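You operate a simulated robot arm through the tools that you are given. There is no shell and no other tool. Be economical: measure what you need, move in short steps, check, and stop when the job is done.

Carry out the task below with a simulated robot arm. There is one attempt and no reset: what you move stays moved.

JOB
Wipe the clamped jar's cap clean with the green pad, then stand the jar in the blue tray.
Fine: put the pad back and leave the clamp open. Set down upright: what you pick out. What is to be rubbed or washed off counts as gone when no trace of it is left.

It is judged by the outcome, as a careful person would: the job done as asked, and still so three seconds after it is handed in. It fails if anything else is knocked over, pushed out of place, dropped, spilled or broken. Lids that push on must go on centred and level and be pressed home; caps that screw on are set level and turned clockwise until they are tight.

ROBOT AND FRAMES
A 6-joint arm with a two-finger parallel gripper, fixed in place. Base frame: the origin is at the foot of the arm, x ahead of it, y to its left, z up; the work surface is at about z = 860. Units: mm, degrees, N and s.
With the tool pointing down near the work surface it reaches from about 240 to 640 mm from the base axis. Its first joint turns from -66.0 to 66.0 degrees. Payload 2.7 kg.
The TCP is the grasp point between the finger pads, 23 mm short of the fingertips. In the tool frame z runs along the fingers and y along their closing line. Largest opening 94 mm; finger width 38, thickness 10; the body of the gripper, 54 by 96 mm, starts 39 mm behind the TCP.
Orientation is told as [roll, pitch, yaw] about the base's x, y, z axes, in that order, counted from this pose: with the fingers straight down and closing along the base's y, the tool's x points along the base's -x, its y along +y and its z along -z.

CONTROLS
- The arm moves only by the tool nudge_tool. Its argument "series" is a list of rows, each a list of 3 entries, a list of its own where there are three numbers: the turn, a rotation vector about the tool's x, y, z in units of 5 degrees (1.0 is 5 degrees), then the shift along the tool's x, y, z in units of 50 mm (1.0 is 50 mm), then the finger opening in m, from 0 to 0.094. In form: [[[wx, wy, wz], [dx, dy, dz], hand], ...]. A call has 1 to 10 rows; each row shifts and turns the commanded pose from where the row before left it, along the tool's axes as they then stand. A call with a number of a shift or a turn outside -1 to 1 is refused whole. A row lasts 0.2 s, in which the tool goes at most 50 mm and 8.6 degrees; a call with a longer step from one row to the next is refused whole, and so is a gripper value outside its range. Where a pose cannot be reached the arm comes as near as it can. A force on the tool above 40 N (or 10 N above the force at the start of the call, whichever is more), or a blocked arm, ends the call early, and 0.2 s more pass. Each finger travels about 45 mm/s and halts on what it meets, pressing with about 39 N; the grip force reading is that of the motor and also rises with nothing between the fingers. The clock runs only during rows and for 0.2 s after the last one: add rows that do not move to give the fingers time. The reply holds the time, the measured pose of the TCP, the force on the tool along the base axes, the opening and the grip force, in the units named above and with some noise, with the torque about the TCP (base axes, N m) and any sound that the robot's microphone picked up.
- Cameras (640 x 400 px; columns grow to the right, rows downward): "scene" is fixed at [75.2, -432.4, 1400.2]; the picture's right is [0.77, -0.63, 0.00], its down [-0.38, -0.46, -0.80] and it looks along [0.51, 0.62, -0.60] (base axes); focal length 277 px, centre (320, 200). "wrist" rides on the gripper at [86, 16, -75] in the tool frame; the picture's right is [-0.18, 0.98, 0.00], its down [-0.58, -0.11, -0.81] and it looks along [-0.79, -0.15, 0.59] (tool axes); focal length 243 px, centre (320, 200). There is no depth. A picture from a camera that has moved, and an enlarged one, comes with that camera's place and axes in the base frame and with its lens.
- capture(camera): a new picture of that camera. It takes no simulated time.
- enlarge(camera, box): a new picture of the part [left, top, right, bottom] of that camera's present view, enlarged. It takes no simulated time.
- job_done(): hands the job in; it is judged then, once.

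Go step by step. Nothing tells you positions but the pictures and the camera data: compare them with the known pose of the tool, close in by small moves and look again before you grip or let go. The budget is 120 turns and 84 pictures, counting those below and the enlarged ones. Unless the task says otherwise, let go and move clear before handing in, and close with one line.

The tools are called after "Call:" as a command line: name --argument value ..., lists and objects as JSON in quotes. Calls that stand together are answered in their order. nudge_tool: Moves the arm, as the interface text tells. Its arguments: {"type":"object","properties":{"series":{"type":"array","items":{"type":"array"}}},"required":["series"]} The other tools are called the same way: capture (camera) takes a picture; enlarge (camera, box) takes an enlarged picture of a part of a camera's view; job_done () hands the job in.

At the start:

```text
time: 0.0
tcp_pos: [371.9, -122.3, 1222.8]
tool_rot: [0.0, 0.0, 0.0]
ft_force: [0.4, 0.0, -0.3]
torque: [0.01, -0.01, 0.02]
finger_gap: 94.0
gripper_force: 0.0
```

scene: 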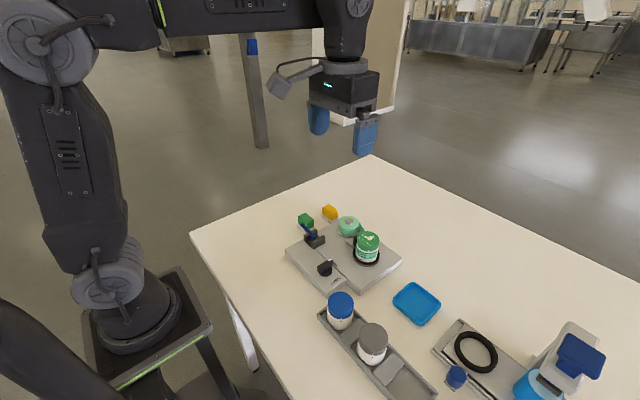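
wrist: 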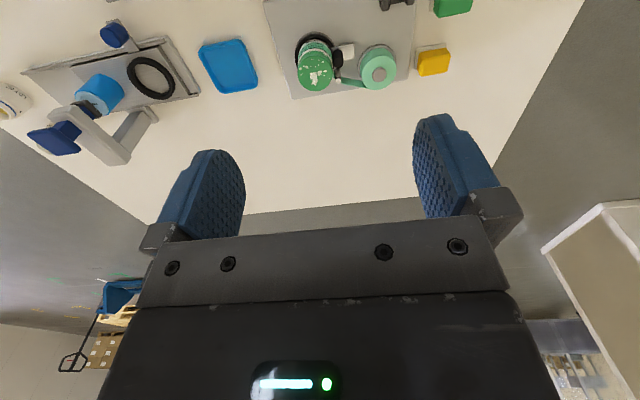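

I see a fixture plate with a clamped jar with a green cap, a green block and yellow block near it, a blue tray, and other things. I'll look closer first.

Call:
enlarge --camera "scene" --box '[270, 190, 430, 300]'

Call:
enlarge --camera "wrist" --box '[180, 0, 500, 120]'

Call:
enlarge --camera "scene" --box '[300, 270, 620, 400]'

```text
3.64 times, centred on (350, 245) of scene
camera zoom: at [75.2, -432.4, 1400.2], right [0.77, -0.63, 0.0], down [-0.38, -0.46, -0.8], along [0.51, 0.62, -0.6], focal length 1009 px, centre (211, 36)
```

zoom: 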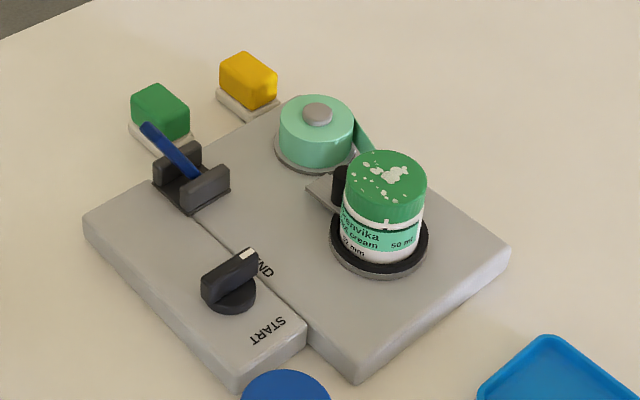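

```text
2.00 times, centred on (340, 60) of wrist
camera zoom: at [285.2, -106.2, 1298.1], right [0.18, 0.98, 0.0], down [0.58, -0.11, 0.81], along [0.79, -0.15, -0.59], focal length 485 px, centre (280, 480)
```

zoom: 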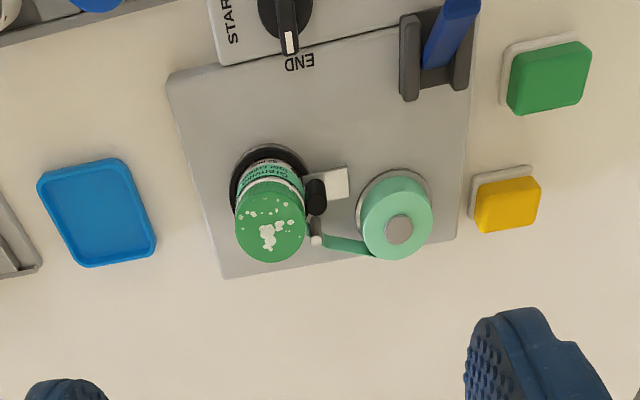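

```text
2.00 times, centred on (460, 335) of scene
camera zoom: at [75.2, -432.4, 1400.2], right [0.77, -0.63, 0.0], down [-0.38, -0.46, -0.8], along [0.51, 0.62, -0.6], focal length 555 px, centre (40, -70)
```

zoom: 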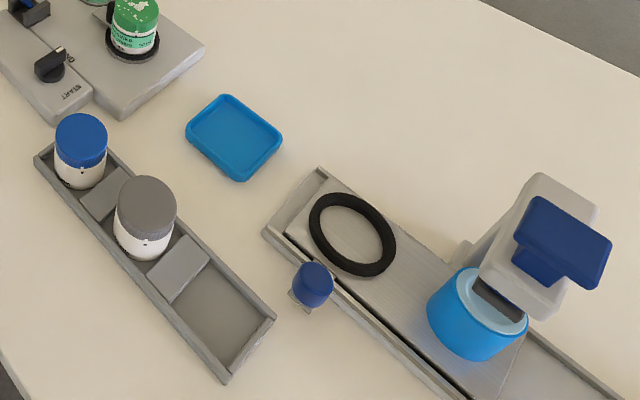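

I'll drop and pull back for a close view of the fixture.

Call:
nudge_tool --series '[[[0, 0, 0], [0.3, 0, 0.9], 0.094], [[0, 0, 0], [0.3, 0, 0.9], 0.094], [[0, 0, 0], [0.3, 0.2, 0.9], 0.094], [[0, 0, 0], [0.3, 0.2, 0.9], 0.094], [[0, 0, 0], [0.3, 0.2, 0.6], 0.094]]'

Call:
capture --camera "wrist"

```text
time: 1.2
tcp_pos: [296.5, -91.4, 1012.8]
tool_rot: [0.0, -0.1, -0.1]
ft_force: [-1.2, -0.7, -0.4]
torque: [0.03, 0.01, 0.03]
finger_gap: 94.1
gripper_force: 0.1
```

```text
78 pictures are left
camera wrist: at [210.7, -75.3, 1087.9], right [0.18, 0.98, 0.0], down [0.58, -0.11, 0.81], along [0.79, -0.15, -0.59], focal length 243 px, centre (320, 200)
```

wrist: 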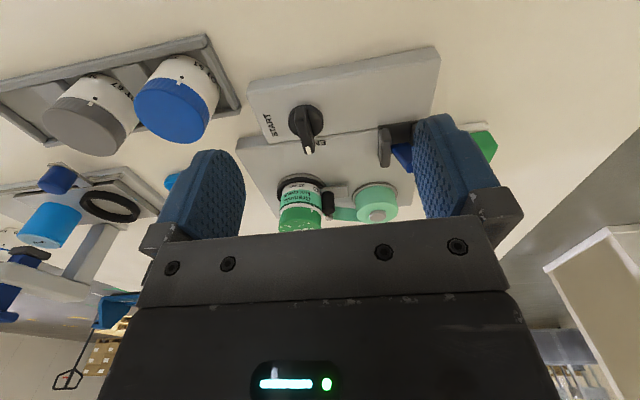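

The picture is inverted (image down is base up). Zooming on the fixture.

Call:
enlarge --camera "wrist" --box '[230, 40, 430, 240]'

Call:
enlarge --camera "scene" --box '[330, 205, 400, 275]'

Call:
enlarge --camera "scene" --box '[285, 200, 365, 290]'

```text
2.00 times, centred on (330, 140) of wrist
camera zoom: at [210.7, -75.3, 1087.9], right [0.18, 0.98, 0.0], down [0.58, -0.11, 0.81], along [0.79, -0.15, -0.59], focal length 485 px, centre (300, 320)
```

zoom: 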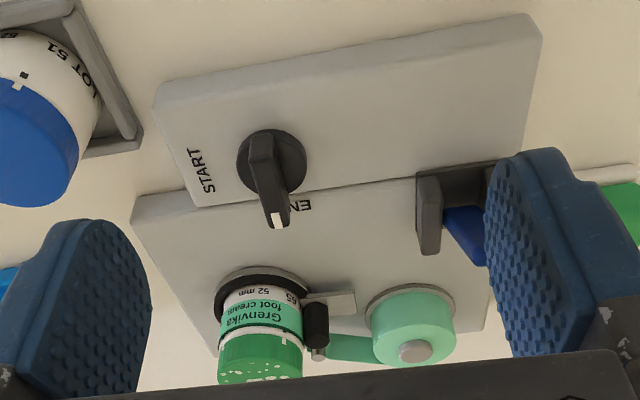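

```text
5.71 times, centred on (365, 240) of scene
camera zoom: at [75.2, -432.4, 1400.2], right [0.77, -0.63, 0.0], down [-0.38, -0.46, -0.8], along [0.51, 0.62, -0.6], focal length 1585 px, centre (63, -29)
```

zoom: 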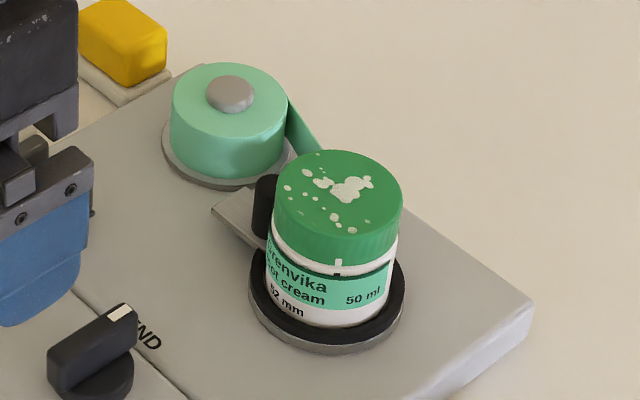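

```text
4.44 times, centred on (325, 245) of scene
camera zoom: at [75.2, -432.4, 1400.2], right [0.77, -0.63, 0.0], down [-0.38, -0.46, -0.8], along [0.51, 0.62, -0.6], focal length 1233 px, centre (298, 0)
```

zoom: 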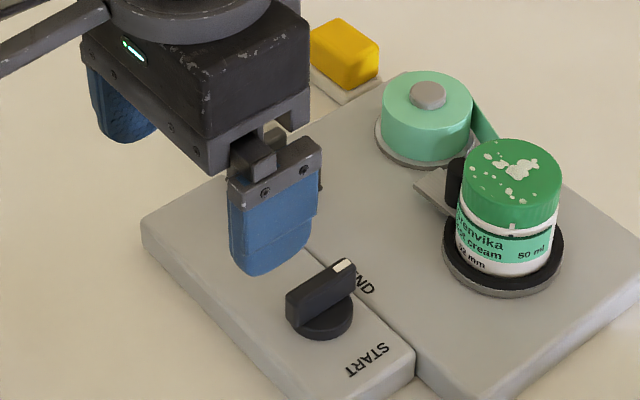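

The lever bracket is the likely clamp handle; I'll shift to centre it in the wrist view.

Call:
nudge_tool --series '[[[0, 0, 0], [0, 0.7, -0.7], 0.094], [[0, 0, 0], [0, 0.7, -0.7], 0.094]]'

Call:
enlarge --camera "wrist" --box '[200, 0, 440, 200]'

Call:
enlarge --camera "scene" --box '[290, 200, 350, 260]'

```text
time: 1.8
tcp_pos: [295.3, -21.4, 1084.7]
tool_rot: [0.0, 0.0, 0.0]
ft_force: [0.6, -0.1, 0.0]
torque: [0.02, -0.01, 0.01]
finger_gap: 94.0
gripper_force: 0.1
```

```text
2.00 times, centred on (320, 100) of wrist
camera zoom: at [209.4, -4.7, 1159.5], right [0.18, 0.98, 0.0], down [0.58, -0.11, 0.81], along [0.79, -0.15, -0.59], focal length 485 px, centre (320, 400)
```

zoom: 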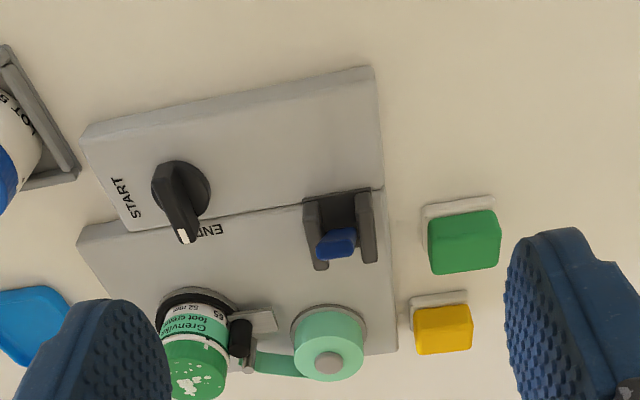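

```text
6.67 times, centred on (320, 230) of scene
camera zoom: at [75.2, -432.4, 1400.2], right [0.77, -0.63, 0.0], down [-0.38, -0.46, -0.8], along [0.51, 0.62, -0.6], focal length 1849 px, centre (320, 0)
```

zoom: 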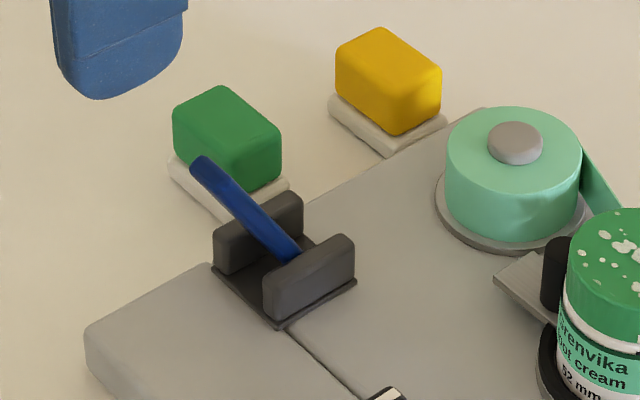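

The blue lever (tip ≈ (356,-24,956), pivot ≈ (398,-27,885)) looks like the clamp handle; the green pad is at about (425,54), top ≈ 889. I'll approach over the pad.

Call:
nudge_tool --series '[[[0, 0, 0], [-0.5, 0.5, 0.3], 0.08], [[0, 0, 0], [-0.5, 0.5, 0.3], 0.08], [[0, 0, 0], [-0.5, 0.3, 0.5], 0.08], [[0, 0, 0], [-0.5, 0.2, 0.6], 0.08]]'

Call:
capture --camera "wrist"

Call:
enlarge --camera "scene" --box '[270, 170, 360, 260]'

```text
time: 2.8
tcp_pos: [395.9, 50.7, 998.8]
tool_rot: [-0.1, -0.1, 0.0]
ft_force: [-0.7, -0.4, -1.3]
torque: [0.0, -0.03, 0.01]
finger_gap: 80.2
gripper_force: 0.0
```

```text
72 pictures are left
camera wrist: at [310.8, 67.2, 1074.7], right [0.18, 0.98, 0.0], down [0.58, -0.11, 0.81], along [0.79, -0.15, -0.59], focal length 243 px, centre (320, 200)
```

wrist: 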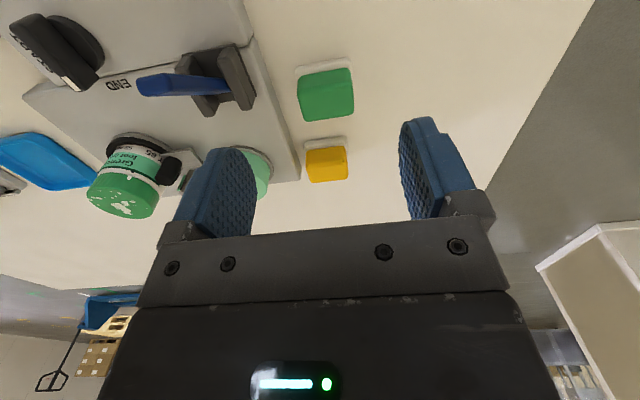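

```text
4.44 times, centred on (315, 215) of scene
camera zoom: at [75.2, -432.4, 1400.2], right [0.77, -0.63, 0.0], down [-0.38, -0.46, -0.8], along [0.51, 0.62, -0.6], focal length 1233 px, centre (342, 133)
```

zoom: 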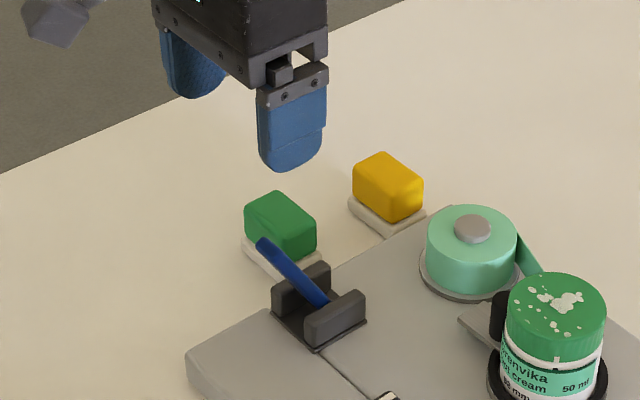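

Zooming on the pad for its edges and yaw.

Call:
enlarge --camera "wrist" --box '[270, 40, 390, 200]'

Call:
enlarge --camera "wrist" --box '[80, 20, 280, 230]'

```text
2.50 times, centred on (330, 120) of wrist
camera zoom: at [310.8, 67.2, 1074.7], right [0.18, 0.98, 0.0], down [0.58, -0.11, 0.81], along [0.79, -0.15, -0.59], focal length 606 px, centre (295, 400)
```

zoom: 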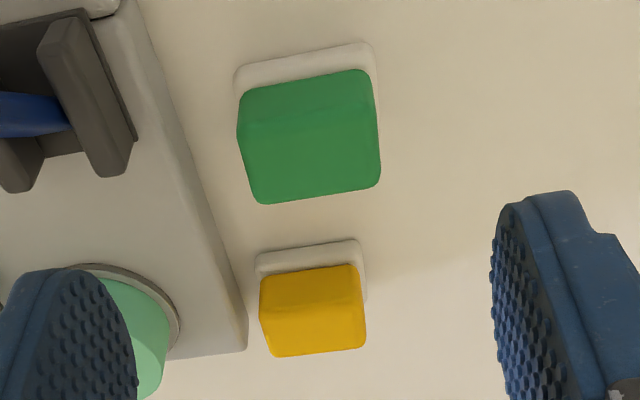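

```text
1.90 times, centred on (180, 125) of wrist
camera zoom: at [310.8, 67.2, 1074.7], right [0.18, 0.98, 0.0], down [0.58, -0.11, 0.81], along [0.79, -0.15, -0.59], focal length 462 px, centre (587, 343)
```

zoom: 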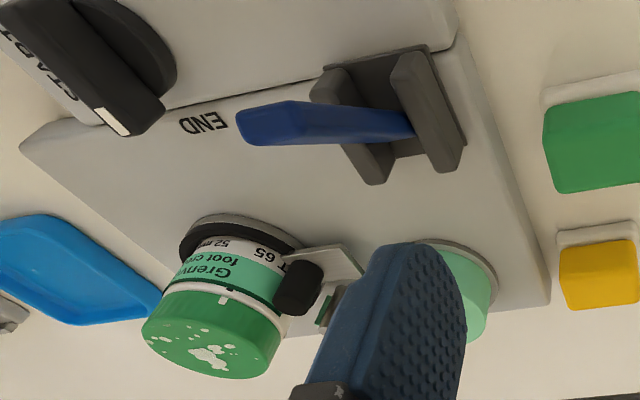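

Pad centre ≈ (424,51), 44 mm wide in y, aligned with base. Descending to grip its upper half.

Call:
nudge_tool --series '[[[0, 0, 0], [-0.56, 0, 0.5], 0.074], [[0, 0, 0], [0, 0, 0.5], 0.074], [[0, 0, 0], [0, 0, 0.5], 0.074], [[0, 0, 0], [0, 0, 0], 0.074]]'

Call:
capture --camera "wrist"

Call:
enlarge --camera "scene" --box '[270, 170, 360, 260]'

```text
time: 3.8
tcp_pos: [422.4, 52.6, 924.3]
tool_rot: [0.0, 0.0, 0.0]
ft_force: [0.1, -0.6, 0.2]
torque: [0.02, 0.0, 0.02]
finger_gap: 74.0
gripper_force: 0.2
```

```text
68 pictures are left
camera wrist: at [336.7, 68.6, 997.8], right [0.18, 0.98, 0.0], down [0.58, -0.11, 0.81], along [0.79, -0.15, -0.59], focal length 243 px, centre (320, 200)
```

wrist: 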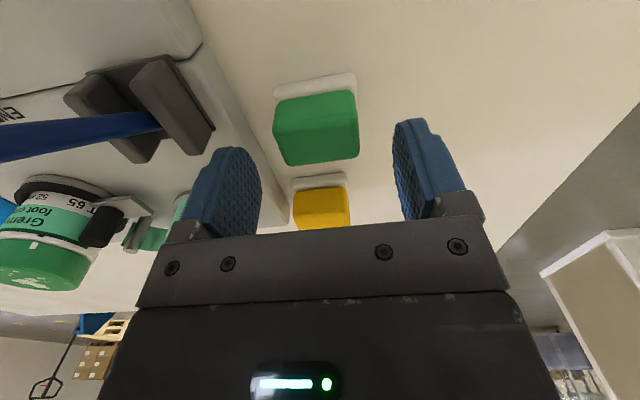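

```text
4.44 times, centred on (315, 215) of scene
camera zoom: at [75.3, -432.4, 1400.2], right [0.77, -0.63, 0.0], down [-0.38, -0.46, -0.8], along [0.51, 0.62, -0.6], focal length 1233 px, centre (342, 133)
```

zoom: 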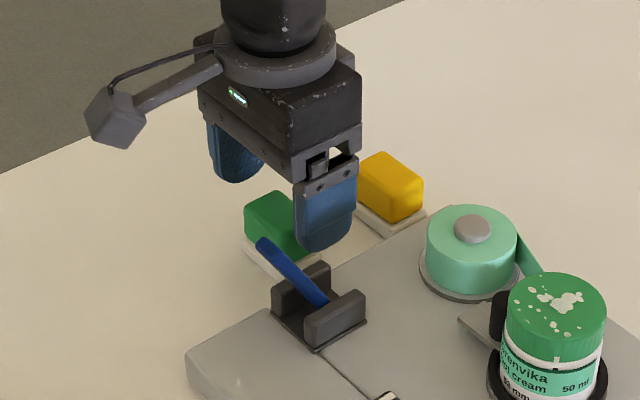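

Good alignment; lowering 24 mm, then closing on the pad.

Call:
nudge_tool --series '[[[0, 0, 0], [-0.06, -0.04, 0.25], 0.074], [[0, 0, 0], [0, 0, 0.23], 0.074], [[0, 0, 0], [0, 0, 0], 0.06], [[0, 0, 0], [0, 0, 0], 0.045], [[0, 0, 0], [0, 0, 0], 0.036], [[0, 0, 0], [0, 0, 0], 0.036]]'

Call:
capture --camera "wrist"

```text
time: 4.4
tcp_pos: [427.7, 50.8, 906.8]
tool_rot: [-0.1, -0.2, 0.1]
ft_force: [0.7, 0.1, -0.3]
torque: [-0.03, -0.03, 0.0]
finger_gap: 60.0
gripper_force: 0.0
stopped in row 3: the force on the tool passed its limit at 63 N (the readings are from after the stop); the commanded pose is now the measured one
```

```text
66 pictures are left
camera wrist: at [341.8, 66.7, 981.1], right [0.18, 0.98, 0.0], down [0.58, -0.11, 0.81], along [0.79, -0.15, -0.59], focal length 243 px, centre (320, 200)
```

wrist: 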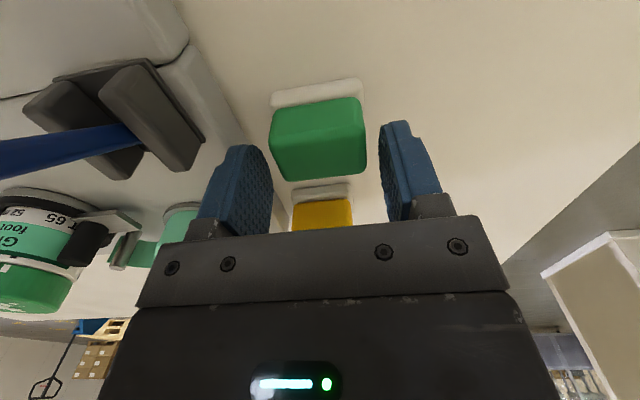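

The finger's outer side likely touched the fixture plate's edge (≈ y 7) at 74 mm opening. I'll go down with a 57 mm opening instead.

Call:
nudge_tool --series '[[[0, 0, 0], [0.04, 0.02, -0.04], 0.057], [[0, 0, 0], [0.03, 0, 0], 0.057], [[0, 0, 0], [0, 0, 0.1], 0.057], [[0, 0, 0], [0, 0, 0.08], 0.057], [[0, 0, 0], [0, 0, 0], 0.057]]'

Call:
capture --camera "wrist"

Call:
enlarge --camera "scene" --box '[270, 170, 410, 310]'

```text
time: 5.6
tcp_pos: [424.6, 51.9, 899.3]
tool_rot: [-0.2, -0.2, 0.1]
ft_force: [-0.1, 0.0, -0.5]
torque: [-0.05, 0.0, 0.04]
finger_gap: 57.3
gripper_force: 0.1
```

```text
65 pictures are left
camera wrist: at [338.5, 67.4, 974.1], right [0.18, 0.98, 0.0], down [0.58, -0.11, 0.81], along [0.79, -0.15, -0.59], focal length 243 px, centre (320, 200)
```

wrist: 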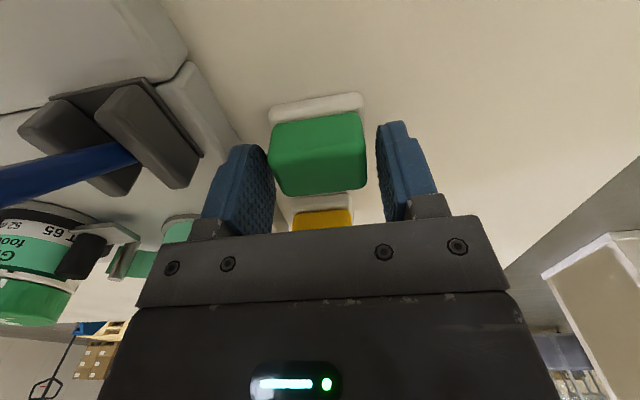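

```text
2.86 times, centred on (340, 240) of scene
camera zoom: at [75.3, -432.4, 1400.2], right [0.77, -0.63, 0.0], down [-0.38, -0.46, -0.8], along [0.51, 0.62, -0.6], focal length 793 px, centre (263, 86)
```

zoom: 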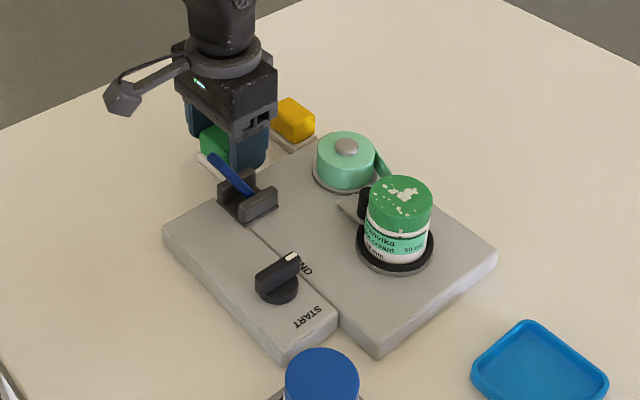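

Now closing on the pad.

Call:
nudge_tool --series '[[[0, 0, 0], [0, 0, 0], 0.048], [[0, 0, 0], [0, 0, 0], 0.038], [[0, 0, 0], [0, 0, 0], 0.036], [[0, 0, 0], [0, 0, 0], 0.036]]'

Call:
capture --camera "wrist"

```text
time: 6.6
tcp_pos: [423.8, 51.1, 898.7]
tool_rot: [-0.2, -0.2, 0.1]
ft_force: [0.4, 0.2, 0.5]
torque: [-0.04, 0.01, 0.01]
finger_gap: 42.9
gripper_force: 39.4
```

```text
63 pictures are left
camera wrist: at [338.6, 67.4, 974.1], right [0.18, 0.98, 0.0], down [0.58, -0.11, 0.81], along [0.79, -0.15, -0.59], focal length 243 px, centre (320, 200)
```

wrist: 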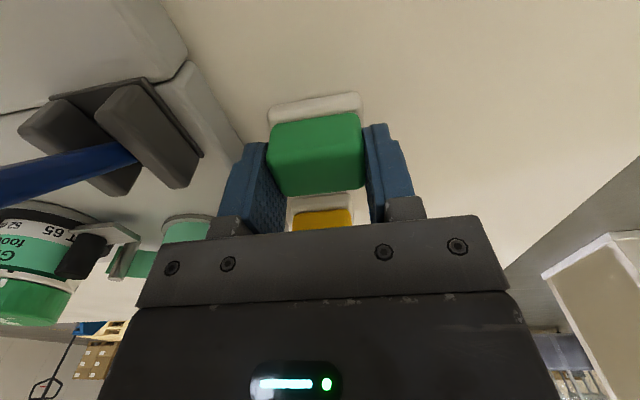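

Pad gripped. Lifting straight up and checking.

Call:
nudge_tool --series '[[[0, 0, 0], [0, 0, -0.3], 0.036], [[0, 0, 0], [0, 0, -0.6], 0.036], [[0, 0, 0], [0, 0, -0.7], 0.036], [[0, 0, 0], [0, 0, -0.7], 0.036], [[0, 0, 0], [0, 0, 0], 0.036]]'

Call:
capture --camera "scene"

Call:
capture --camera "wrist"

```text
time: 7.8
tcp_pos: [424.7, 52.2, 1016.3]
tool_rot: [-0.2, -0.1, -0.1]
ft_force: [-0.4, -0.7, -0.5]
torque: [0.0, 0.01, -0.01]
finger_gap: 42.8
gripper_force: 39.3
```

```text
62 pictures are left
```

scene: 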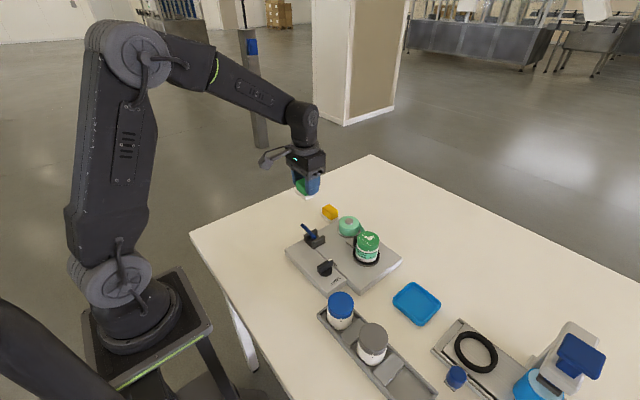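

```text
61 pictures are left
camera wrist: at [339.4, 68.6, 1090.4], right [0.18, 0.98, 0.0], down [0.58, -0.11, 0.81], along [0.79, -0.15, -0.59], focal length 243 px, centre (320, 200)
```

wrist: 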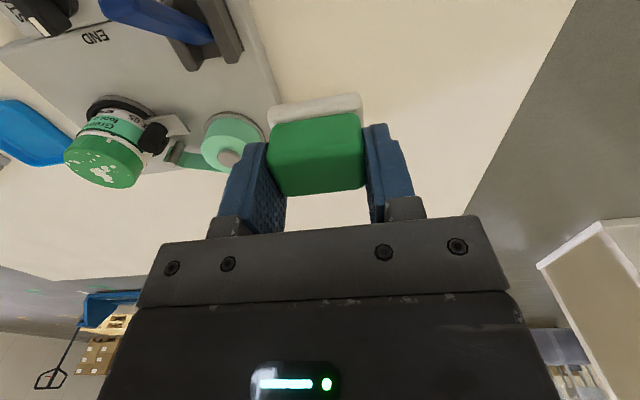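

The white layer is part of the pad, so its underside is 39 mm below the TCP. Cap top ≈ (454,-147,940); moving above it.

Call:
nudge_tool --series '[[[0, 0, 0], [-0.15, -0.8, 0], 0.036], [[0, 0, 0], [-0.15, -0.8, 0], 0.036], [[0, 0, 0], [-0.15, -0.8, 0], 0.036], [[0, 0, 0], [-0.15, -0.8, 0], 0.036], [[0, 0, 0], [0, -0.76, 0], 0.036], [[0, 0, 0], [0, 0, 0.3], 0.036], [[0, 0, 0], [0, 0, 0], 0.036]]'

Call:
capture --camera "wrist"

Call:
enlarge --camera "scene" --box '[310, 180, 430, 290]'

```text
time: 9.4
tcp_pos: [454.1, -147.2, 999.9]
tool_rot: [-0.1, -0.2, 0.1]
ft_force: [-0.3, -0.5, -0.4]
torque: [-0.03, -0.03, 0.0]
finger_gap: 43.1
gripper_force: 38.9
```

```text
60 pictures are left
camera wrist: at [368.8, -131.0, 1074.4], right [0.18, 0.98, 0.0], down [0.58, -0.11, 0.81], along [0.79, -0.15, -0.59], focal length 243 px, centre (320, 200)
```

wrist: 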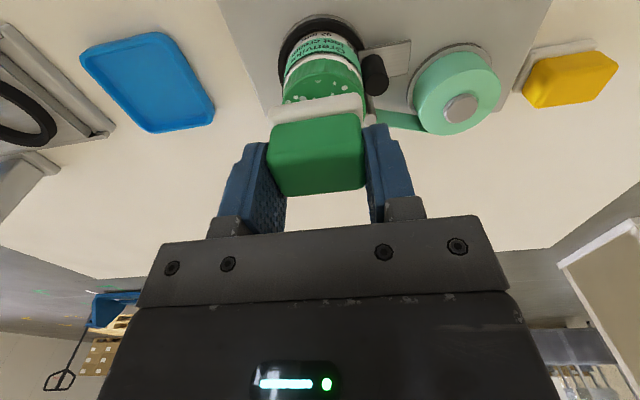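

```text
3.64 times, centred on (370, 235) of scene
camera zoom: at [75.2, -432.4, 1400.2], right [0.77, -0.63, 0.0], down [-0.38, -0.46, -0.8], along [0.51, 0.62, -0.6], focal length 1009 px, centre (138, 73)
```

zoom: 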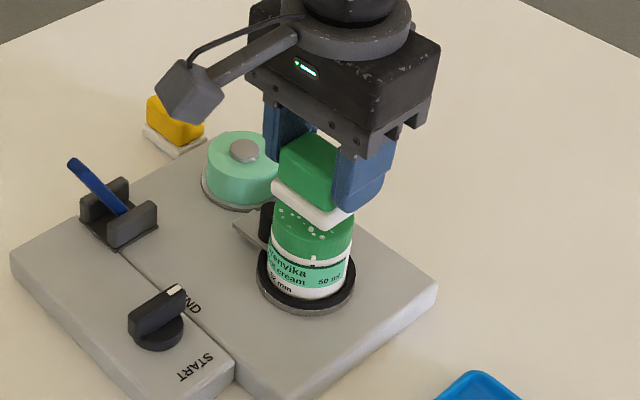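

Well positioned. Descending gently to feel contact.

Call:
nudge_tool --series '[[[0, 0, 0], [0, 0, 0.2], 0.036], [[0, 0, 0], [0, 0, 0.1], 0.036], [[0, 0, 0], [0, 0, 0.06], 0.036], [[0, 0, 0], [0, 0, 0.02], 0.036]]'

```text
time: 10.3
tcp_pos: [454.7, -146.6, 986.5]
tool_rot: [-0.2, -0.5, 0.1]
ft_force: [-4.6, 1.2, 5.7]
torque: [0.12, 0.26, 0.03]
finger_gap: 43.3
gripper_force: 39.1
stopped in row 4: the force on the tool passed its limit at 43 N (the readings are from after the stop); the commanded pose is now the measured one
```

Contact at TCP z ≈ 986 with ~6 N. Wiping in x strokes with y offsets at this height.

Call:
nudge_tool --series '[[[0, 0, 0], [-0.2, 0, 0], 0.036], [[0, 0, 0], [-0.2, 0, 0], 0.036], [[0, 0, 0], [0.25, 0, 0], 0.036], [[0, 0, 0], [0.25, 0, 0], 0.036], [[0, 0, 0], [0.25, 0, 0], 0.036], [[0, 0, 0], [0.1, 0, 0], 0.036], [[0, 0, 0], [-0.25, 0, 0], 0.036], [[0, 0, 0], [-0.2, 0, 0], 0.036]]'

Call:
enlarge --camera "scene" --box '[310, 180, 430, 290]'

```text
time: 12.1
tcp_pos: [453.5, -147.4, 986.3]
tool_rot: [-0.1, -0.5, 0.1]
ft_force: [-17.6, -3.0, 25.2]
torque: [-0.02, 0.81, 0.03]
finger_gap: 42.9
gripper_force: 39.0
```

```text
3.64 times, centred on (370, 235) of scene
camera zoom: at [74.4, -432.3, 1400.3], right [0.77, -0.63, 0.0], down [-0.38, -0.46, -0.8], along [0.51, 0.62, -0.6], focal length 1009 px, centre (138, 73)
```

zoom: 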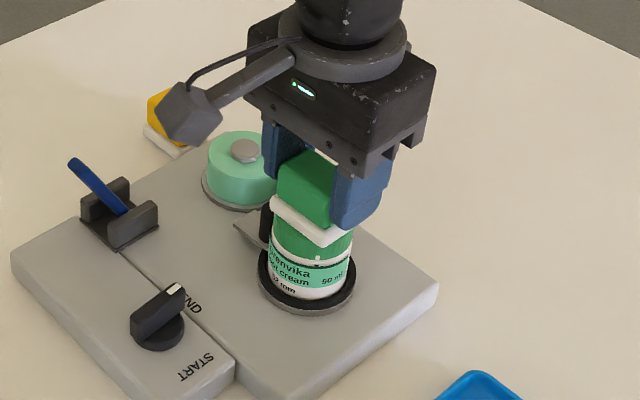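

Holding fine at 25 N. Now the strokes offset in y.

Call:
nudge_tool --series '[[[0, 0, 0], [0, 0.2, -0.005], 0.036], [[0, 0, 0], [-0.25, 0, 0], 0.036], [[0, 0, 0], [-0.15, 0, 0], 0.036], [[0, 0, 0], [0.25, 0, 0], 0.036], [[0, 0, 0], [0.25, 0, 0], 0.036], [[0, 0, 0], [0.25, 0, 0], 0.036], [[0, 0, 0], [0, -0.2, 0], 0.036], [[0, 0, 0], [0, -0.2, 0], 0.036]]'

Call:
nudge_tool --series '[[[0, 0, 0], [-0.25, 0, 0], 0.036], [[0, 0, 0], [-0.25, 0, 0], 0.036], [[0, 0, 0], [-0.25, 0, 0], 0.036], [[0, 0, 0], [0.25, 0, 0], 0.036], [[0, 0, 0], [0.15, 0, 0], 0.036], [[0, 0, 0], [0, 0.2, 0], 0.036], [[0, 0, 0], [0, 0, -0.3], 0.036], [[0, 0, 0], [0.6, 0, -0.4], 0.036], [[0, 0, 0], [0.6, 0, -0.4], 0.036]]'

Call:
enlarge --camera "scene" --box '[310, 180, 430, 290]'

Call:
capture --camera "wrist"

```text
time: 13.9
tcp_pos: [436.3, -155.6, 984.7]
tool_rot: [-0.2, -0.5, 0.2]
ft_force: [-2.0, 8.5, 12.2]
torque: [0.42, -0.05, 0.17]
finger_gap: 43.3
gripper_force: 39.6
```

```text
time: 15.9
tcp_pos: [392.7, -145.9, 1038.0]
tool_rot: [-0.3, -0.5, 0.1]
ft_force: [-0.5, -0.4, 0.2]
torque: [0.02, -0.06, -0.04]
finger_gap: 42.8
gripper_force: 39.2
```

```text
3.64 times, centred on (370, 235) of scene
camera zoom: at [75.3, -432.4, 1400.2], right [0.77, -0.63, 0.0], down [-0.38, -0.46, -0.8], along [0.51, 0.62, -0.6], focal length 1009 px, centre (138, 73)
```

zoom: 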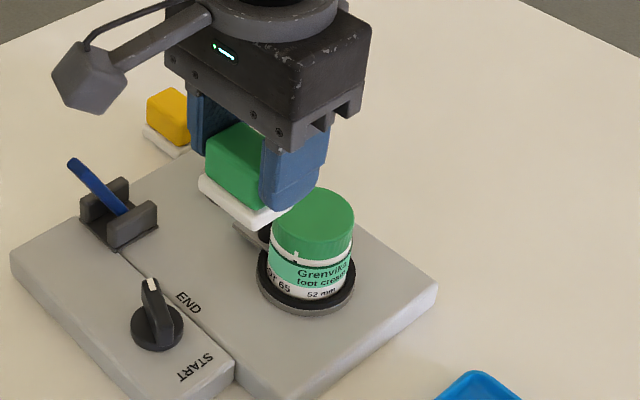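

```text
56 pictures are left
camera wrist: at [306.5, -129.4, 1112.2], right [0.18, 0.98, 0.0], down [0.57, -0.11, 0.81], along [0.8, -0.15, -0.58], focal length 243 px, centre (320, 200)
```

wrist: 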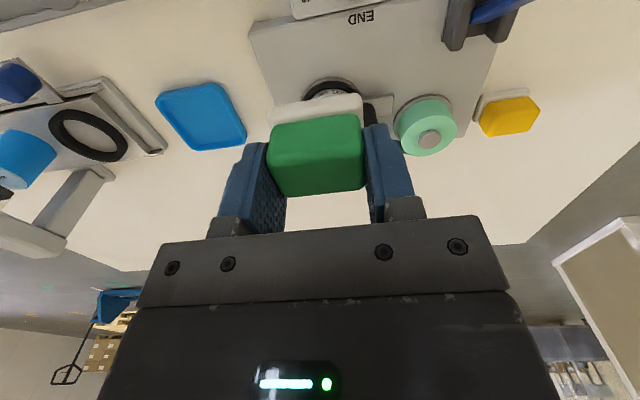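

The jar and knob rotated together with the wiping (linked turntable). Checking the cap closely.

Call:
nudge_tool --series '[[[0, 0, 0], [0.6, 0.6, 0], 0.036], [[0, 0, 0], [0, 0.8, 0], 0.036], [[0, 0, 0], [0, 0, 0], 0.036]]'

Call:
enlarge --camera "scene" --box '[340, 220, 400, 280]'

Call:
capture --camera "wrist"

```text
time: 16.7
tcp_pos: [362.6, -76.2, 1040.0]
tool_rot: [-0.2, -0.5, 0.0]
ft_force: [0.7, 0.2, -0.7]
torque: [0.03, 0.02, 0.04]
finger_gap: 42.9
gripper_force: 39.1
```

```text
6.67 times, centred on (370, 250) of scene
camera zoom: at [75.2, -432.4, 1400.2], right [0.77, -0.63, 0.0], down [-0.38, -0.46, -0.8], along [0.51, 0.62, -0.6], focal length 1849 px, centre (-13, -133)
```

zoom: 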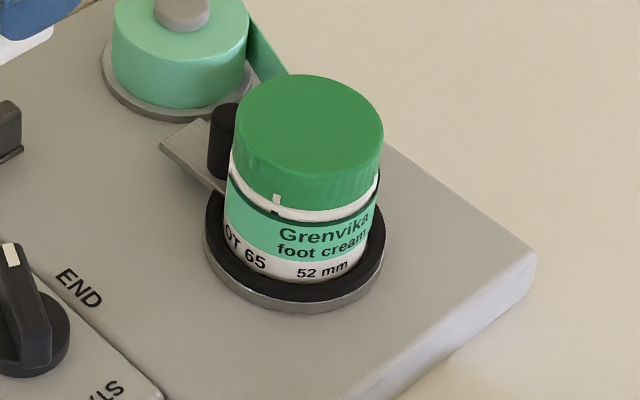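

```text
54 pictures are left
camera wrist: at [276.6, -61.1, 1113.5], right [0.18, 0.98, 0.0], down [0.57, -0.11, 0.81], along [0.8, -0.15, -0.58], focal length 243 px, centre (320, 200)
```

wrist: 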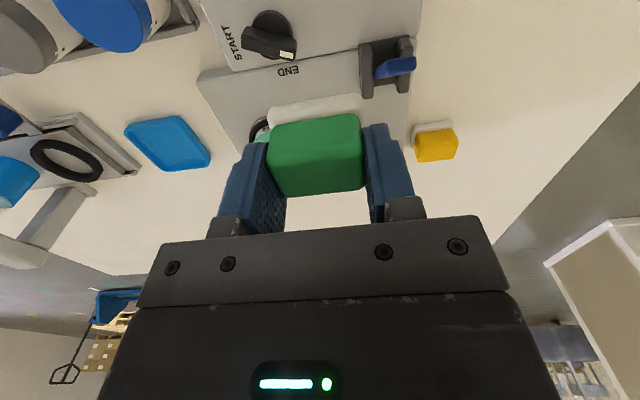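

Cap looks clean. On the way back I'll check from the other side, above the pad's spot.

Call:
nudge_tool --series '[[[0, 0, 0], [-0.4, 0.8, 0], 0.036], [[0, 0, 0], [-0.4, 0.8, 0], 0.036], [[0, 0, 0], [-0.43, 0.8, 0.2], 0.036], [[0, 0, 0], [0, 0.15, 0.27], 0.036], [[0, 0, 0], [0, 0, 0], 0.036]]'

Call:
capture --camera "wrist"

Call:
enlarge --camera "wrist" --box '[40, 60, 200, 210]'

```text
time: 17.9
tcp_pos: [426.1, 51.4, 1016.8]
tool_rot: [-0.2, -0.5, 0.1]
ft_force: [-1.4, 0.1, 0.1]
torque: [0.0, -0.04, 0.03]
finger_gap: 43.2
gripper_force: 39.0
```

```text
53 pictures are left
camera wrist: at [339.7, 66.8, 1091.5], right [0.18, 0.98, 0.0], down [0.57, -0.11, 0.81], along [0.8, -0.15, -0.58], focal length 243 px, centre (320, 200)
```

wrist: 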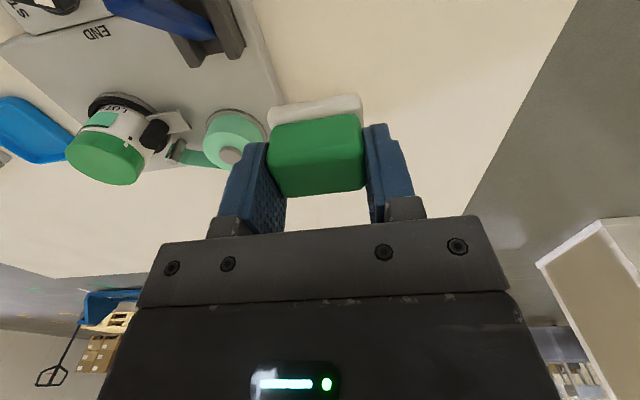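

```text
2.67 times, centred on (120, 135) of wrist
camera zoom: at [339.7, 66.8, 1091.5], right [0.18, 0.98, 0.0], down [0.57, -0.11, 0.81], along [0.8, -0.15, -0.58], focal length 647 px, centre (853, 373)
```

zoom: 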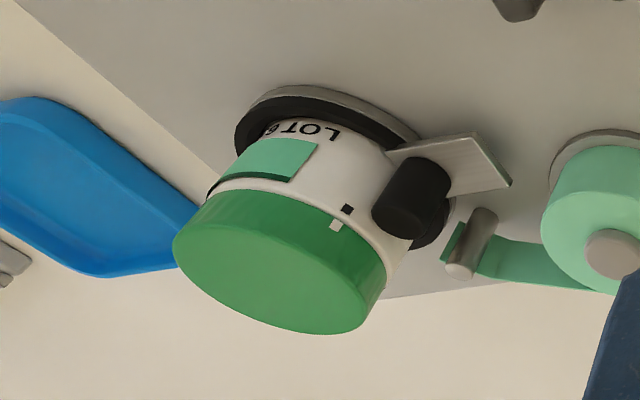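

Clean all around. Now returning the pad to its original spot.

Call:
nudge_tool --series '[[[0, 0.08, 0], [0.04, 0, 0.6], 0.036], [[0, 0, 0], [0, 0, 0.7], 0.036], [[0, 0, 0], [0, 0, 0.5], 0.036], [[0, 0, 0], [0, 0, 0.3], 0.036], [[0, 0, 0], [0, 0, 0.1], 0.036], [[0, 0, 0], [0, 0, 0], 0.036]]'

Call:
nudge_tool --series '[[[0, 0, 0], [0, 0, 0.04], 0.036], [[0, 0, 0], [0, 0, 0.02], 0.036], [[0, 0, 0], [0, 0, 0.02], 0.036]]'

```text
time: 19.3
tcp_pos: [423.8, 49.3, 904.9]
tool_rot: [-0.2, -0.1, 0.2]
ft_force: [0.1, 0.1, -0.9]
torque: [0.01, 0.01, 0.0]
finger_gap: 42.8
gripper_force: 39.1
```

```text
time: 20.1
tcp_pos: [423.8, 49.3, 903.1]
tool_rot: [-0.3, -0.2, 0.1]
ft_force: [-0.6, -1.5, -0.9]
torque: [0.02, 0.03, -0.03]
finger_gap: 43.0
gripper_force: 38.9
```

Adjusting y by +2 mm and settling a bit further.

Call:
nudge_tool --series '[[[0, 0, 0], [0, 0.04, 0], 0.036], [[0, 0, 0], [0, 0, 0.02], 0.036], [[0, 0, 0], [0, 0, 0], 0.036]]'

Call:
capture --camera "wrist"

Call:
enlarge --camera "scene" --box '[280, 180, 340, 250]'

```text
time: 20.9
tcp_pos: [424.0, 51.0, 901.9]
tool_rot: [-0.2, -0.1, 0.1]
ft_force: [0.5, 0.6, -0.7]
torque: [-0.03, 0.0, -0.03]
finger_gap: 42.9
gripper_force: 38.7
```

```text
51 pictures are left
camera wrist: at [338.0, 68.1, 976.2], right [0.18, 0.98, 0.0], down [0.58, -0.11, 0.81], along [0.79, -0.15, -0.59], focal length 243 px, centre (320, 200)
```

wrist: 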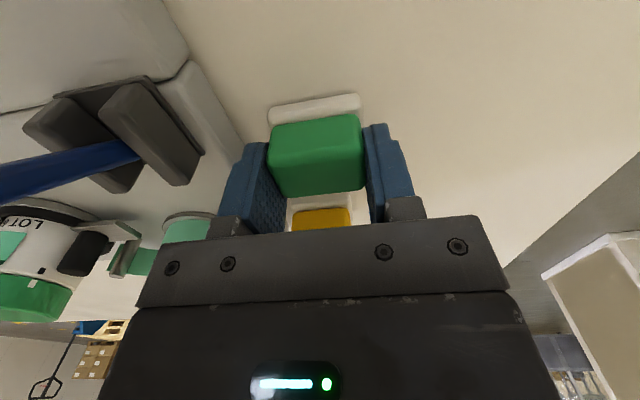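

```text
5.71 times, centred on (310, 215) of scene
camera zoom: at [75.3, -432.4, 1400.2], right [0.77, -0.63, 0.0], down [-0.38, -0.46, -0.8], along [0.51, 0.62, -0.6], focal length 1585 px, centre (377, 114)
```

zoom: 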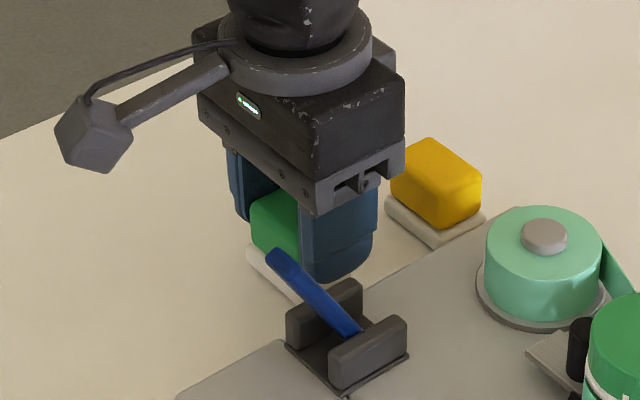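

Call:
nudge_tool --series '[[[0, 0, 0], [0, 0, 0.025], 0.036], [[0, 0, 0], [0, 0, 0.02], 0.036], [[0, 0, 0], [0, 0, 0], 0.036], [[0, 0, 0], [0, 0, 0], 0.036]]'

```text
time: 21.9
tcp_pos: [423.3, 52.0, 898.7]
tool_rot: [-0.1, -0.1, 0.1]
ft_force: [-0.3, 1.1, 1.5]
torque: [0.08, 0.0, 0.0]
finger_gap: 42.8
gripper_force: 38.8
```

Light contact on the table at the original grip height. Releasing to 57 mm and rising.

Call:
nudge_tool --series '[[[0, 0, 0], [0, 0, 0], 0.05], [[0, 0, 0], [0, 0, 0], 0.057], [[0, 0, 0], [0, 0, 0], 0.057], [[0, 0, 0], [0, 0, -0.4], 0.057], [[0, 0, 0], [0, 0, -0.8], 0.057], [[0, 0, 0], [0, 0, -0.8], 0.057], [[0, 0, 0], [0, 0, 0], 0.057]]'

Call:
capture --camera "wrist"

Call:
enlarge --camera "scene" --box '[280, 190, 360, 260]'

```text
time: 23.5
tcp_pos: [423.2, 52.5, 999.0]
tool_rot: [-0.3, -0.1, 0.1]
ft_force: [1.2, -0.1, 0.0]
torque: [-0.03, -0.02, 0.0]
finger_gap: 56.9
gripper_force: 0.1
```

```text
49 pictures are left
camera wrist: at [337.6, 69.5, 1073.5], right [0.18, 0.98, 0.0], down [0.58, -0.11, 0.81], along [0.79, -0.15, -0.59], focal length 243 px, centre (320, 200)
```

wrist: 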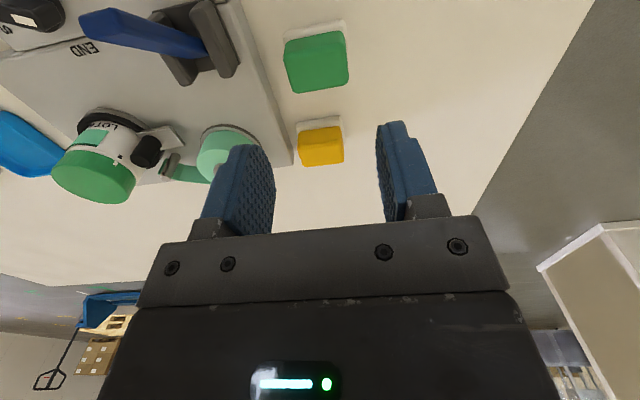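

```text
5.71 times, centred on (320, 225) of scene
camera zoom: at [75.2, -432.4, 1400.2], right [0.77, -0.63, 0.0], down [-0.38, -0.46, -0.8], along [0.51, 0.62, -0.6], focal length 1585 px, centre (320, 57)
```

zoom: 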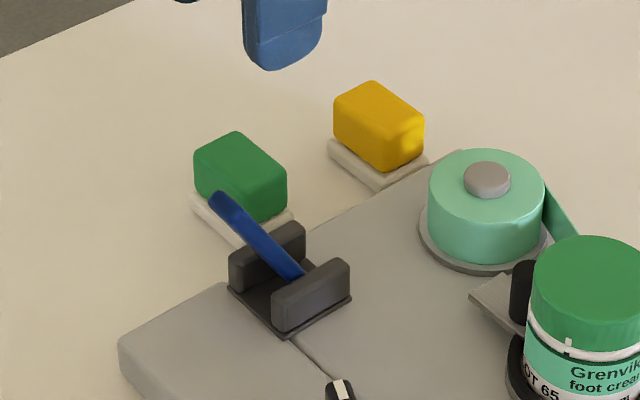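

Pad is back in place. Now I'll go to the -x side of the blue lever with closed fingers, to push it over toward +x.

Call:
nudge_tool --series '[[[0, 0, 0], [0.5, -0.4, -0.2], 0.03], [[0, 0, 0], [0.6, -0.4, 0], 0.01], [[0, 0, 0], [0.6, -0.4, 0], 0.0], [[0, 0, 0], [0.56, -0.37, 0], 0.0], [[0, 0, 0], [0, 0, 0.4], 0.0], [[0, 0, 0], [0, 0, 0.6], 0.0], [[0, 0, 0], [0, 0, 0], 0.0]]'

Call:
enlarge --camera "scene" --box '[240, 170, 380, 300]'

Call:
capture --camera "wrist"

```text
time: 25.1
tcp_pos: [309.7, -27.1, 958.1]
tool_rot: [-0.2, -0.1, 0.0]
ft_force: [0.6, 0.1, 0.1]
torque: [0.04, -0.01, -0.02]
finger_gap: 0.1
gripper_force: 38.9
```

```text
3.08 times, centred on (310, 235) of scene
camera zoom: at [75.2, -432.4, 1400.2], right [0.77, -0.63, 0.0], down [-0.38, -0.46, -0.8], along [0.51, 0.62, -0.6], focal length 854 px, centre (351, 92)
```

zoom: 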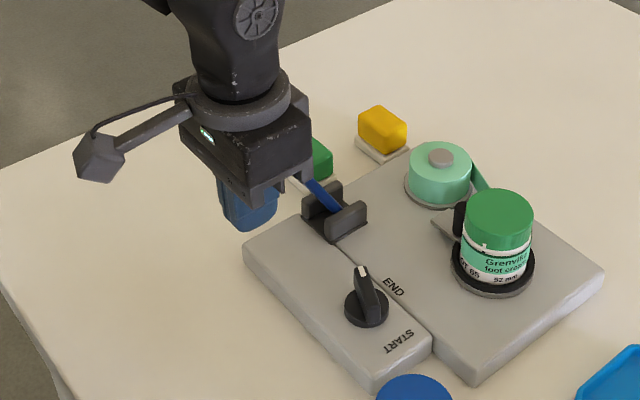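

```text
46 pictures are left
camera wrist: at [224.0, -10.2, 1033.6], right [0.18, 0.98, 0.0], down [0.58, -0.11, 0.81], along [0.79, -0.15, -0.59], focal length 243 px, centre (320, 200)
```

wrist: 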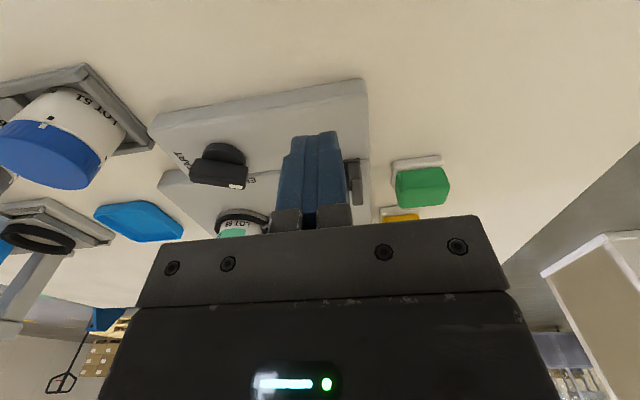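

In place in front of the lever. Pushing +x in 8 mm steps.

Call:
nudge_tool --series '[[[0, 0, 0], [-0.3, 0, 0], 0.0], [[0, 0, 0], [-0.2, 0, 0], 0.0], [[0, 0, 0], [-0.16, 0, 0], 0.0], [[0, 0, 0], [-0.16, 0, 0], 0.0], [[0, 0, 0], [-0.16, 0, 0], 0.0], [[0, 0, 0], [-0.16, 0, 0], 0.0]]'

Call:
enlarge --camera "scene" --box '[270, 190, 390, 290]'

```text
time: 25.9
tcp_pos: [340.8, -25.7, 963.1]
tool_rot: [-0.2, -0.4, 0.1]
ft_force: [-6.1, 0.5, 11.7]
torque: [0.02, -0.23, 0.03]
finger_gap: 0.4
gripper_force: 38.7
stopped in row 3: the force on the tool passed its limit at 48 N (the readings are from after the stop); the commanded pose is now the measured one
```

```text
4.00 times, centred on (330, 240) of scene
camera zoom: at [75.0, -432.4, 1400.3], right [0.77, -0.63, 0.0], down [-0.38, -0.46, -0.8], along [0.51, 0.62, -0.6], focal length 1110 px, centre (280, 40)
```

zoom: 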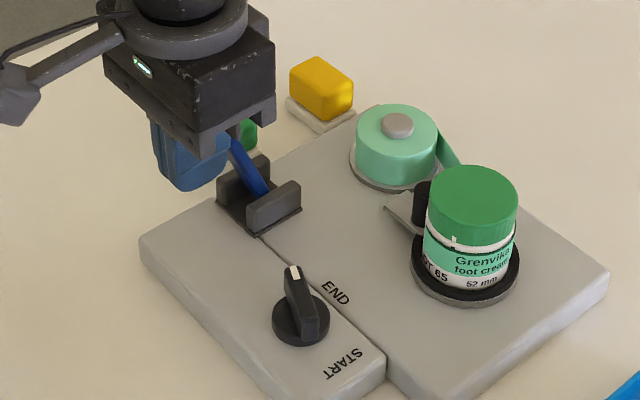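

The roller arm seems to have shifted, so the lever is linked to it. Continuing more slowly.

Call:
nudge_tool --series '[[[0, 0, 0], [-0.05, 0, 0], 0.0], [[0, 0, 0], [-0.05, 0, 0], 0.0], [[0, 0, 0], [-0.05, 0, 0], 0.0], [[0, 0, 0], [-0.05, 0, 0], 0.0], [[0, 0, 0], [-0.05, 0, 0], 0.0], [[0, 0, 0], [-0.05, 0, 0], 0.0], [[0, 0, 0], [-0.05, 0, 0], 0.0], [[0, 0, 0], [-0.05, 0, 0], 0.0]]'

Call:
enlarge --camera "scene" --box '[270, 190, 390, 290]'

```text
time: 26.4
tcp_pos: [344.7, -25.7, 963.5]
tool_rot: [-0.2, -0.5, 0.1]
ft_force: [-4.0, 0.2, 11.5]
torque: [0.01, -0.2, 0.03]
finger_gap: 0.2
gripper_force: 38.7
stopped in row 2: the force on the tool passed its limit at 45 N (the readings are from after the stop); the commanded pose is now the measured one
```

```text
4.00 times, centred on (330, 240) of scene
camera zoom: at [75.0, -432.4, 1400.3], right [0.77, -0.63, 0.0], down [-0.38, -0.46, -0.8], along [0.51, 0.62, -0.6], focal length 1110 px, centre (280, 40)
```

zoom: 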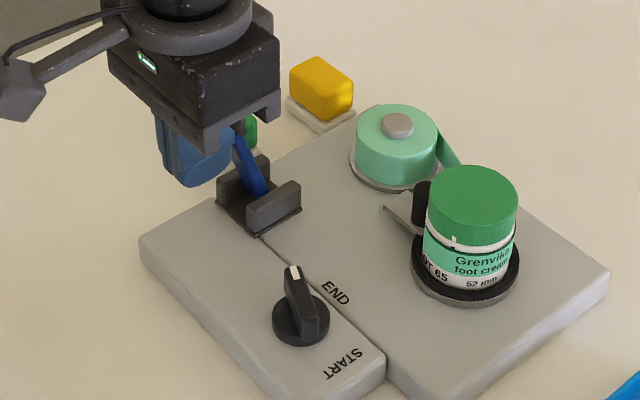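

The lever does move. I'll follow its arc (forward and up) to cut friction.

Call:
nudge_tool --series '[[[0, 0, 0], [-0.04, 0, -0.03], 0.0], [[0, 0, 0], [-0.04, 0, -0.025], 0.0], [[0, 0, 0], [-0.04, 0, -0.02], 0.0], [[0, 0, 0], [-0.04, 0, -0.02], 0.0], [[0, 0, 0], [-0.04, 0, -0.02], 0.0], [[0, 0, 0], [-0.04, 0, -0.015], 0.0], [[0, 0, 0], [-0.04, 0, -0.01], 0.0], [[0, 0, 0], [-0.04, 0, -0.01], 0.0]]'

Call:
enlarge --camera "scene" --box '[270, 190, 390, 290]'

```text
time: 28.2
tcp_pos: [360.0, -25.2, 970.7]
tool_rot: [-0.2, -0.4, 0.1]
ft_force: [-0.3, -0.3, -0.4]
torque: [-0.03, 0.02, 0.0]
finger_gap: 0.0
gripper_force: 39.2
```

```text
4.00 times, centred on (330, 240) of scene
camera zoom: at [75.2, -432.4, 1400.2], right [0.77, -0.63, 0.0], down [-0.38, -0.46, -0.8], along [0.51, 0.62, -0.6], focal length 1110 px, centre (280, 40)
```

zoom: 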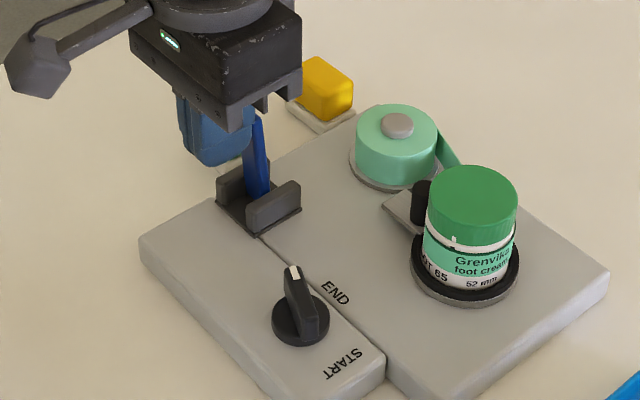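

Lever is moving easily now. Continuing.

Call:
nudge_tool --series '[[[0, 0, 0], [-0.06, 0, 0], 0.0], [[0, 0, 0], [-0.06, 0, 0], 0.0], [[0, 0, 0], [-0.06, 0, 0], 0.0], [[0, 0, 0], [-0.06, 0, 0], 0.0], [[0, 0, 0], [-0.06, 0, 0], 0.0], [[0, 0, 0], [-0.06, 0, 0], 0.0], [[0, 0, 0], [-0.06, 0, 0], 0.0], [[0, 0, 0], [-0.06, 0, 0], 0.0]]'

Call:
enlarge --camera "scene" --box '[270, 190, 390, 290]'

```text
time: 30.0
tcp_pos: [383.6, -25.6, 970.7]
tool_rot: [-0.2, -0.5, 0.1]
ft_force: [1.0, -0.4, -0.6]
torque: [-0.01, 0.03, 0.04]
finger_gap: 0.1
gripper_force: 38.7
```

```text
4.00 times, centred on (330, 240) of scene
camera zoom: at [75.2, -432.4, 1400.2], right [0.77, -0.63, 0.0], down [-0.38, -0.46, -0.8], along [0.51, 0.62, -0.6], focal length 1110 px, centre (280, 40)
```

zoom: 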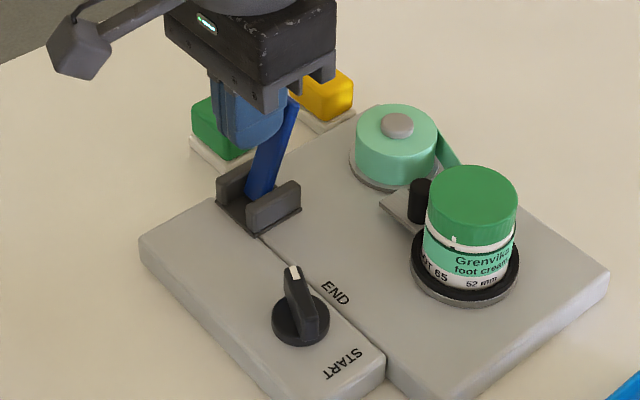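

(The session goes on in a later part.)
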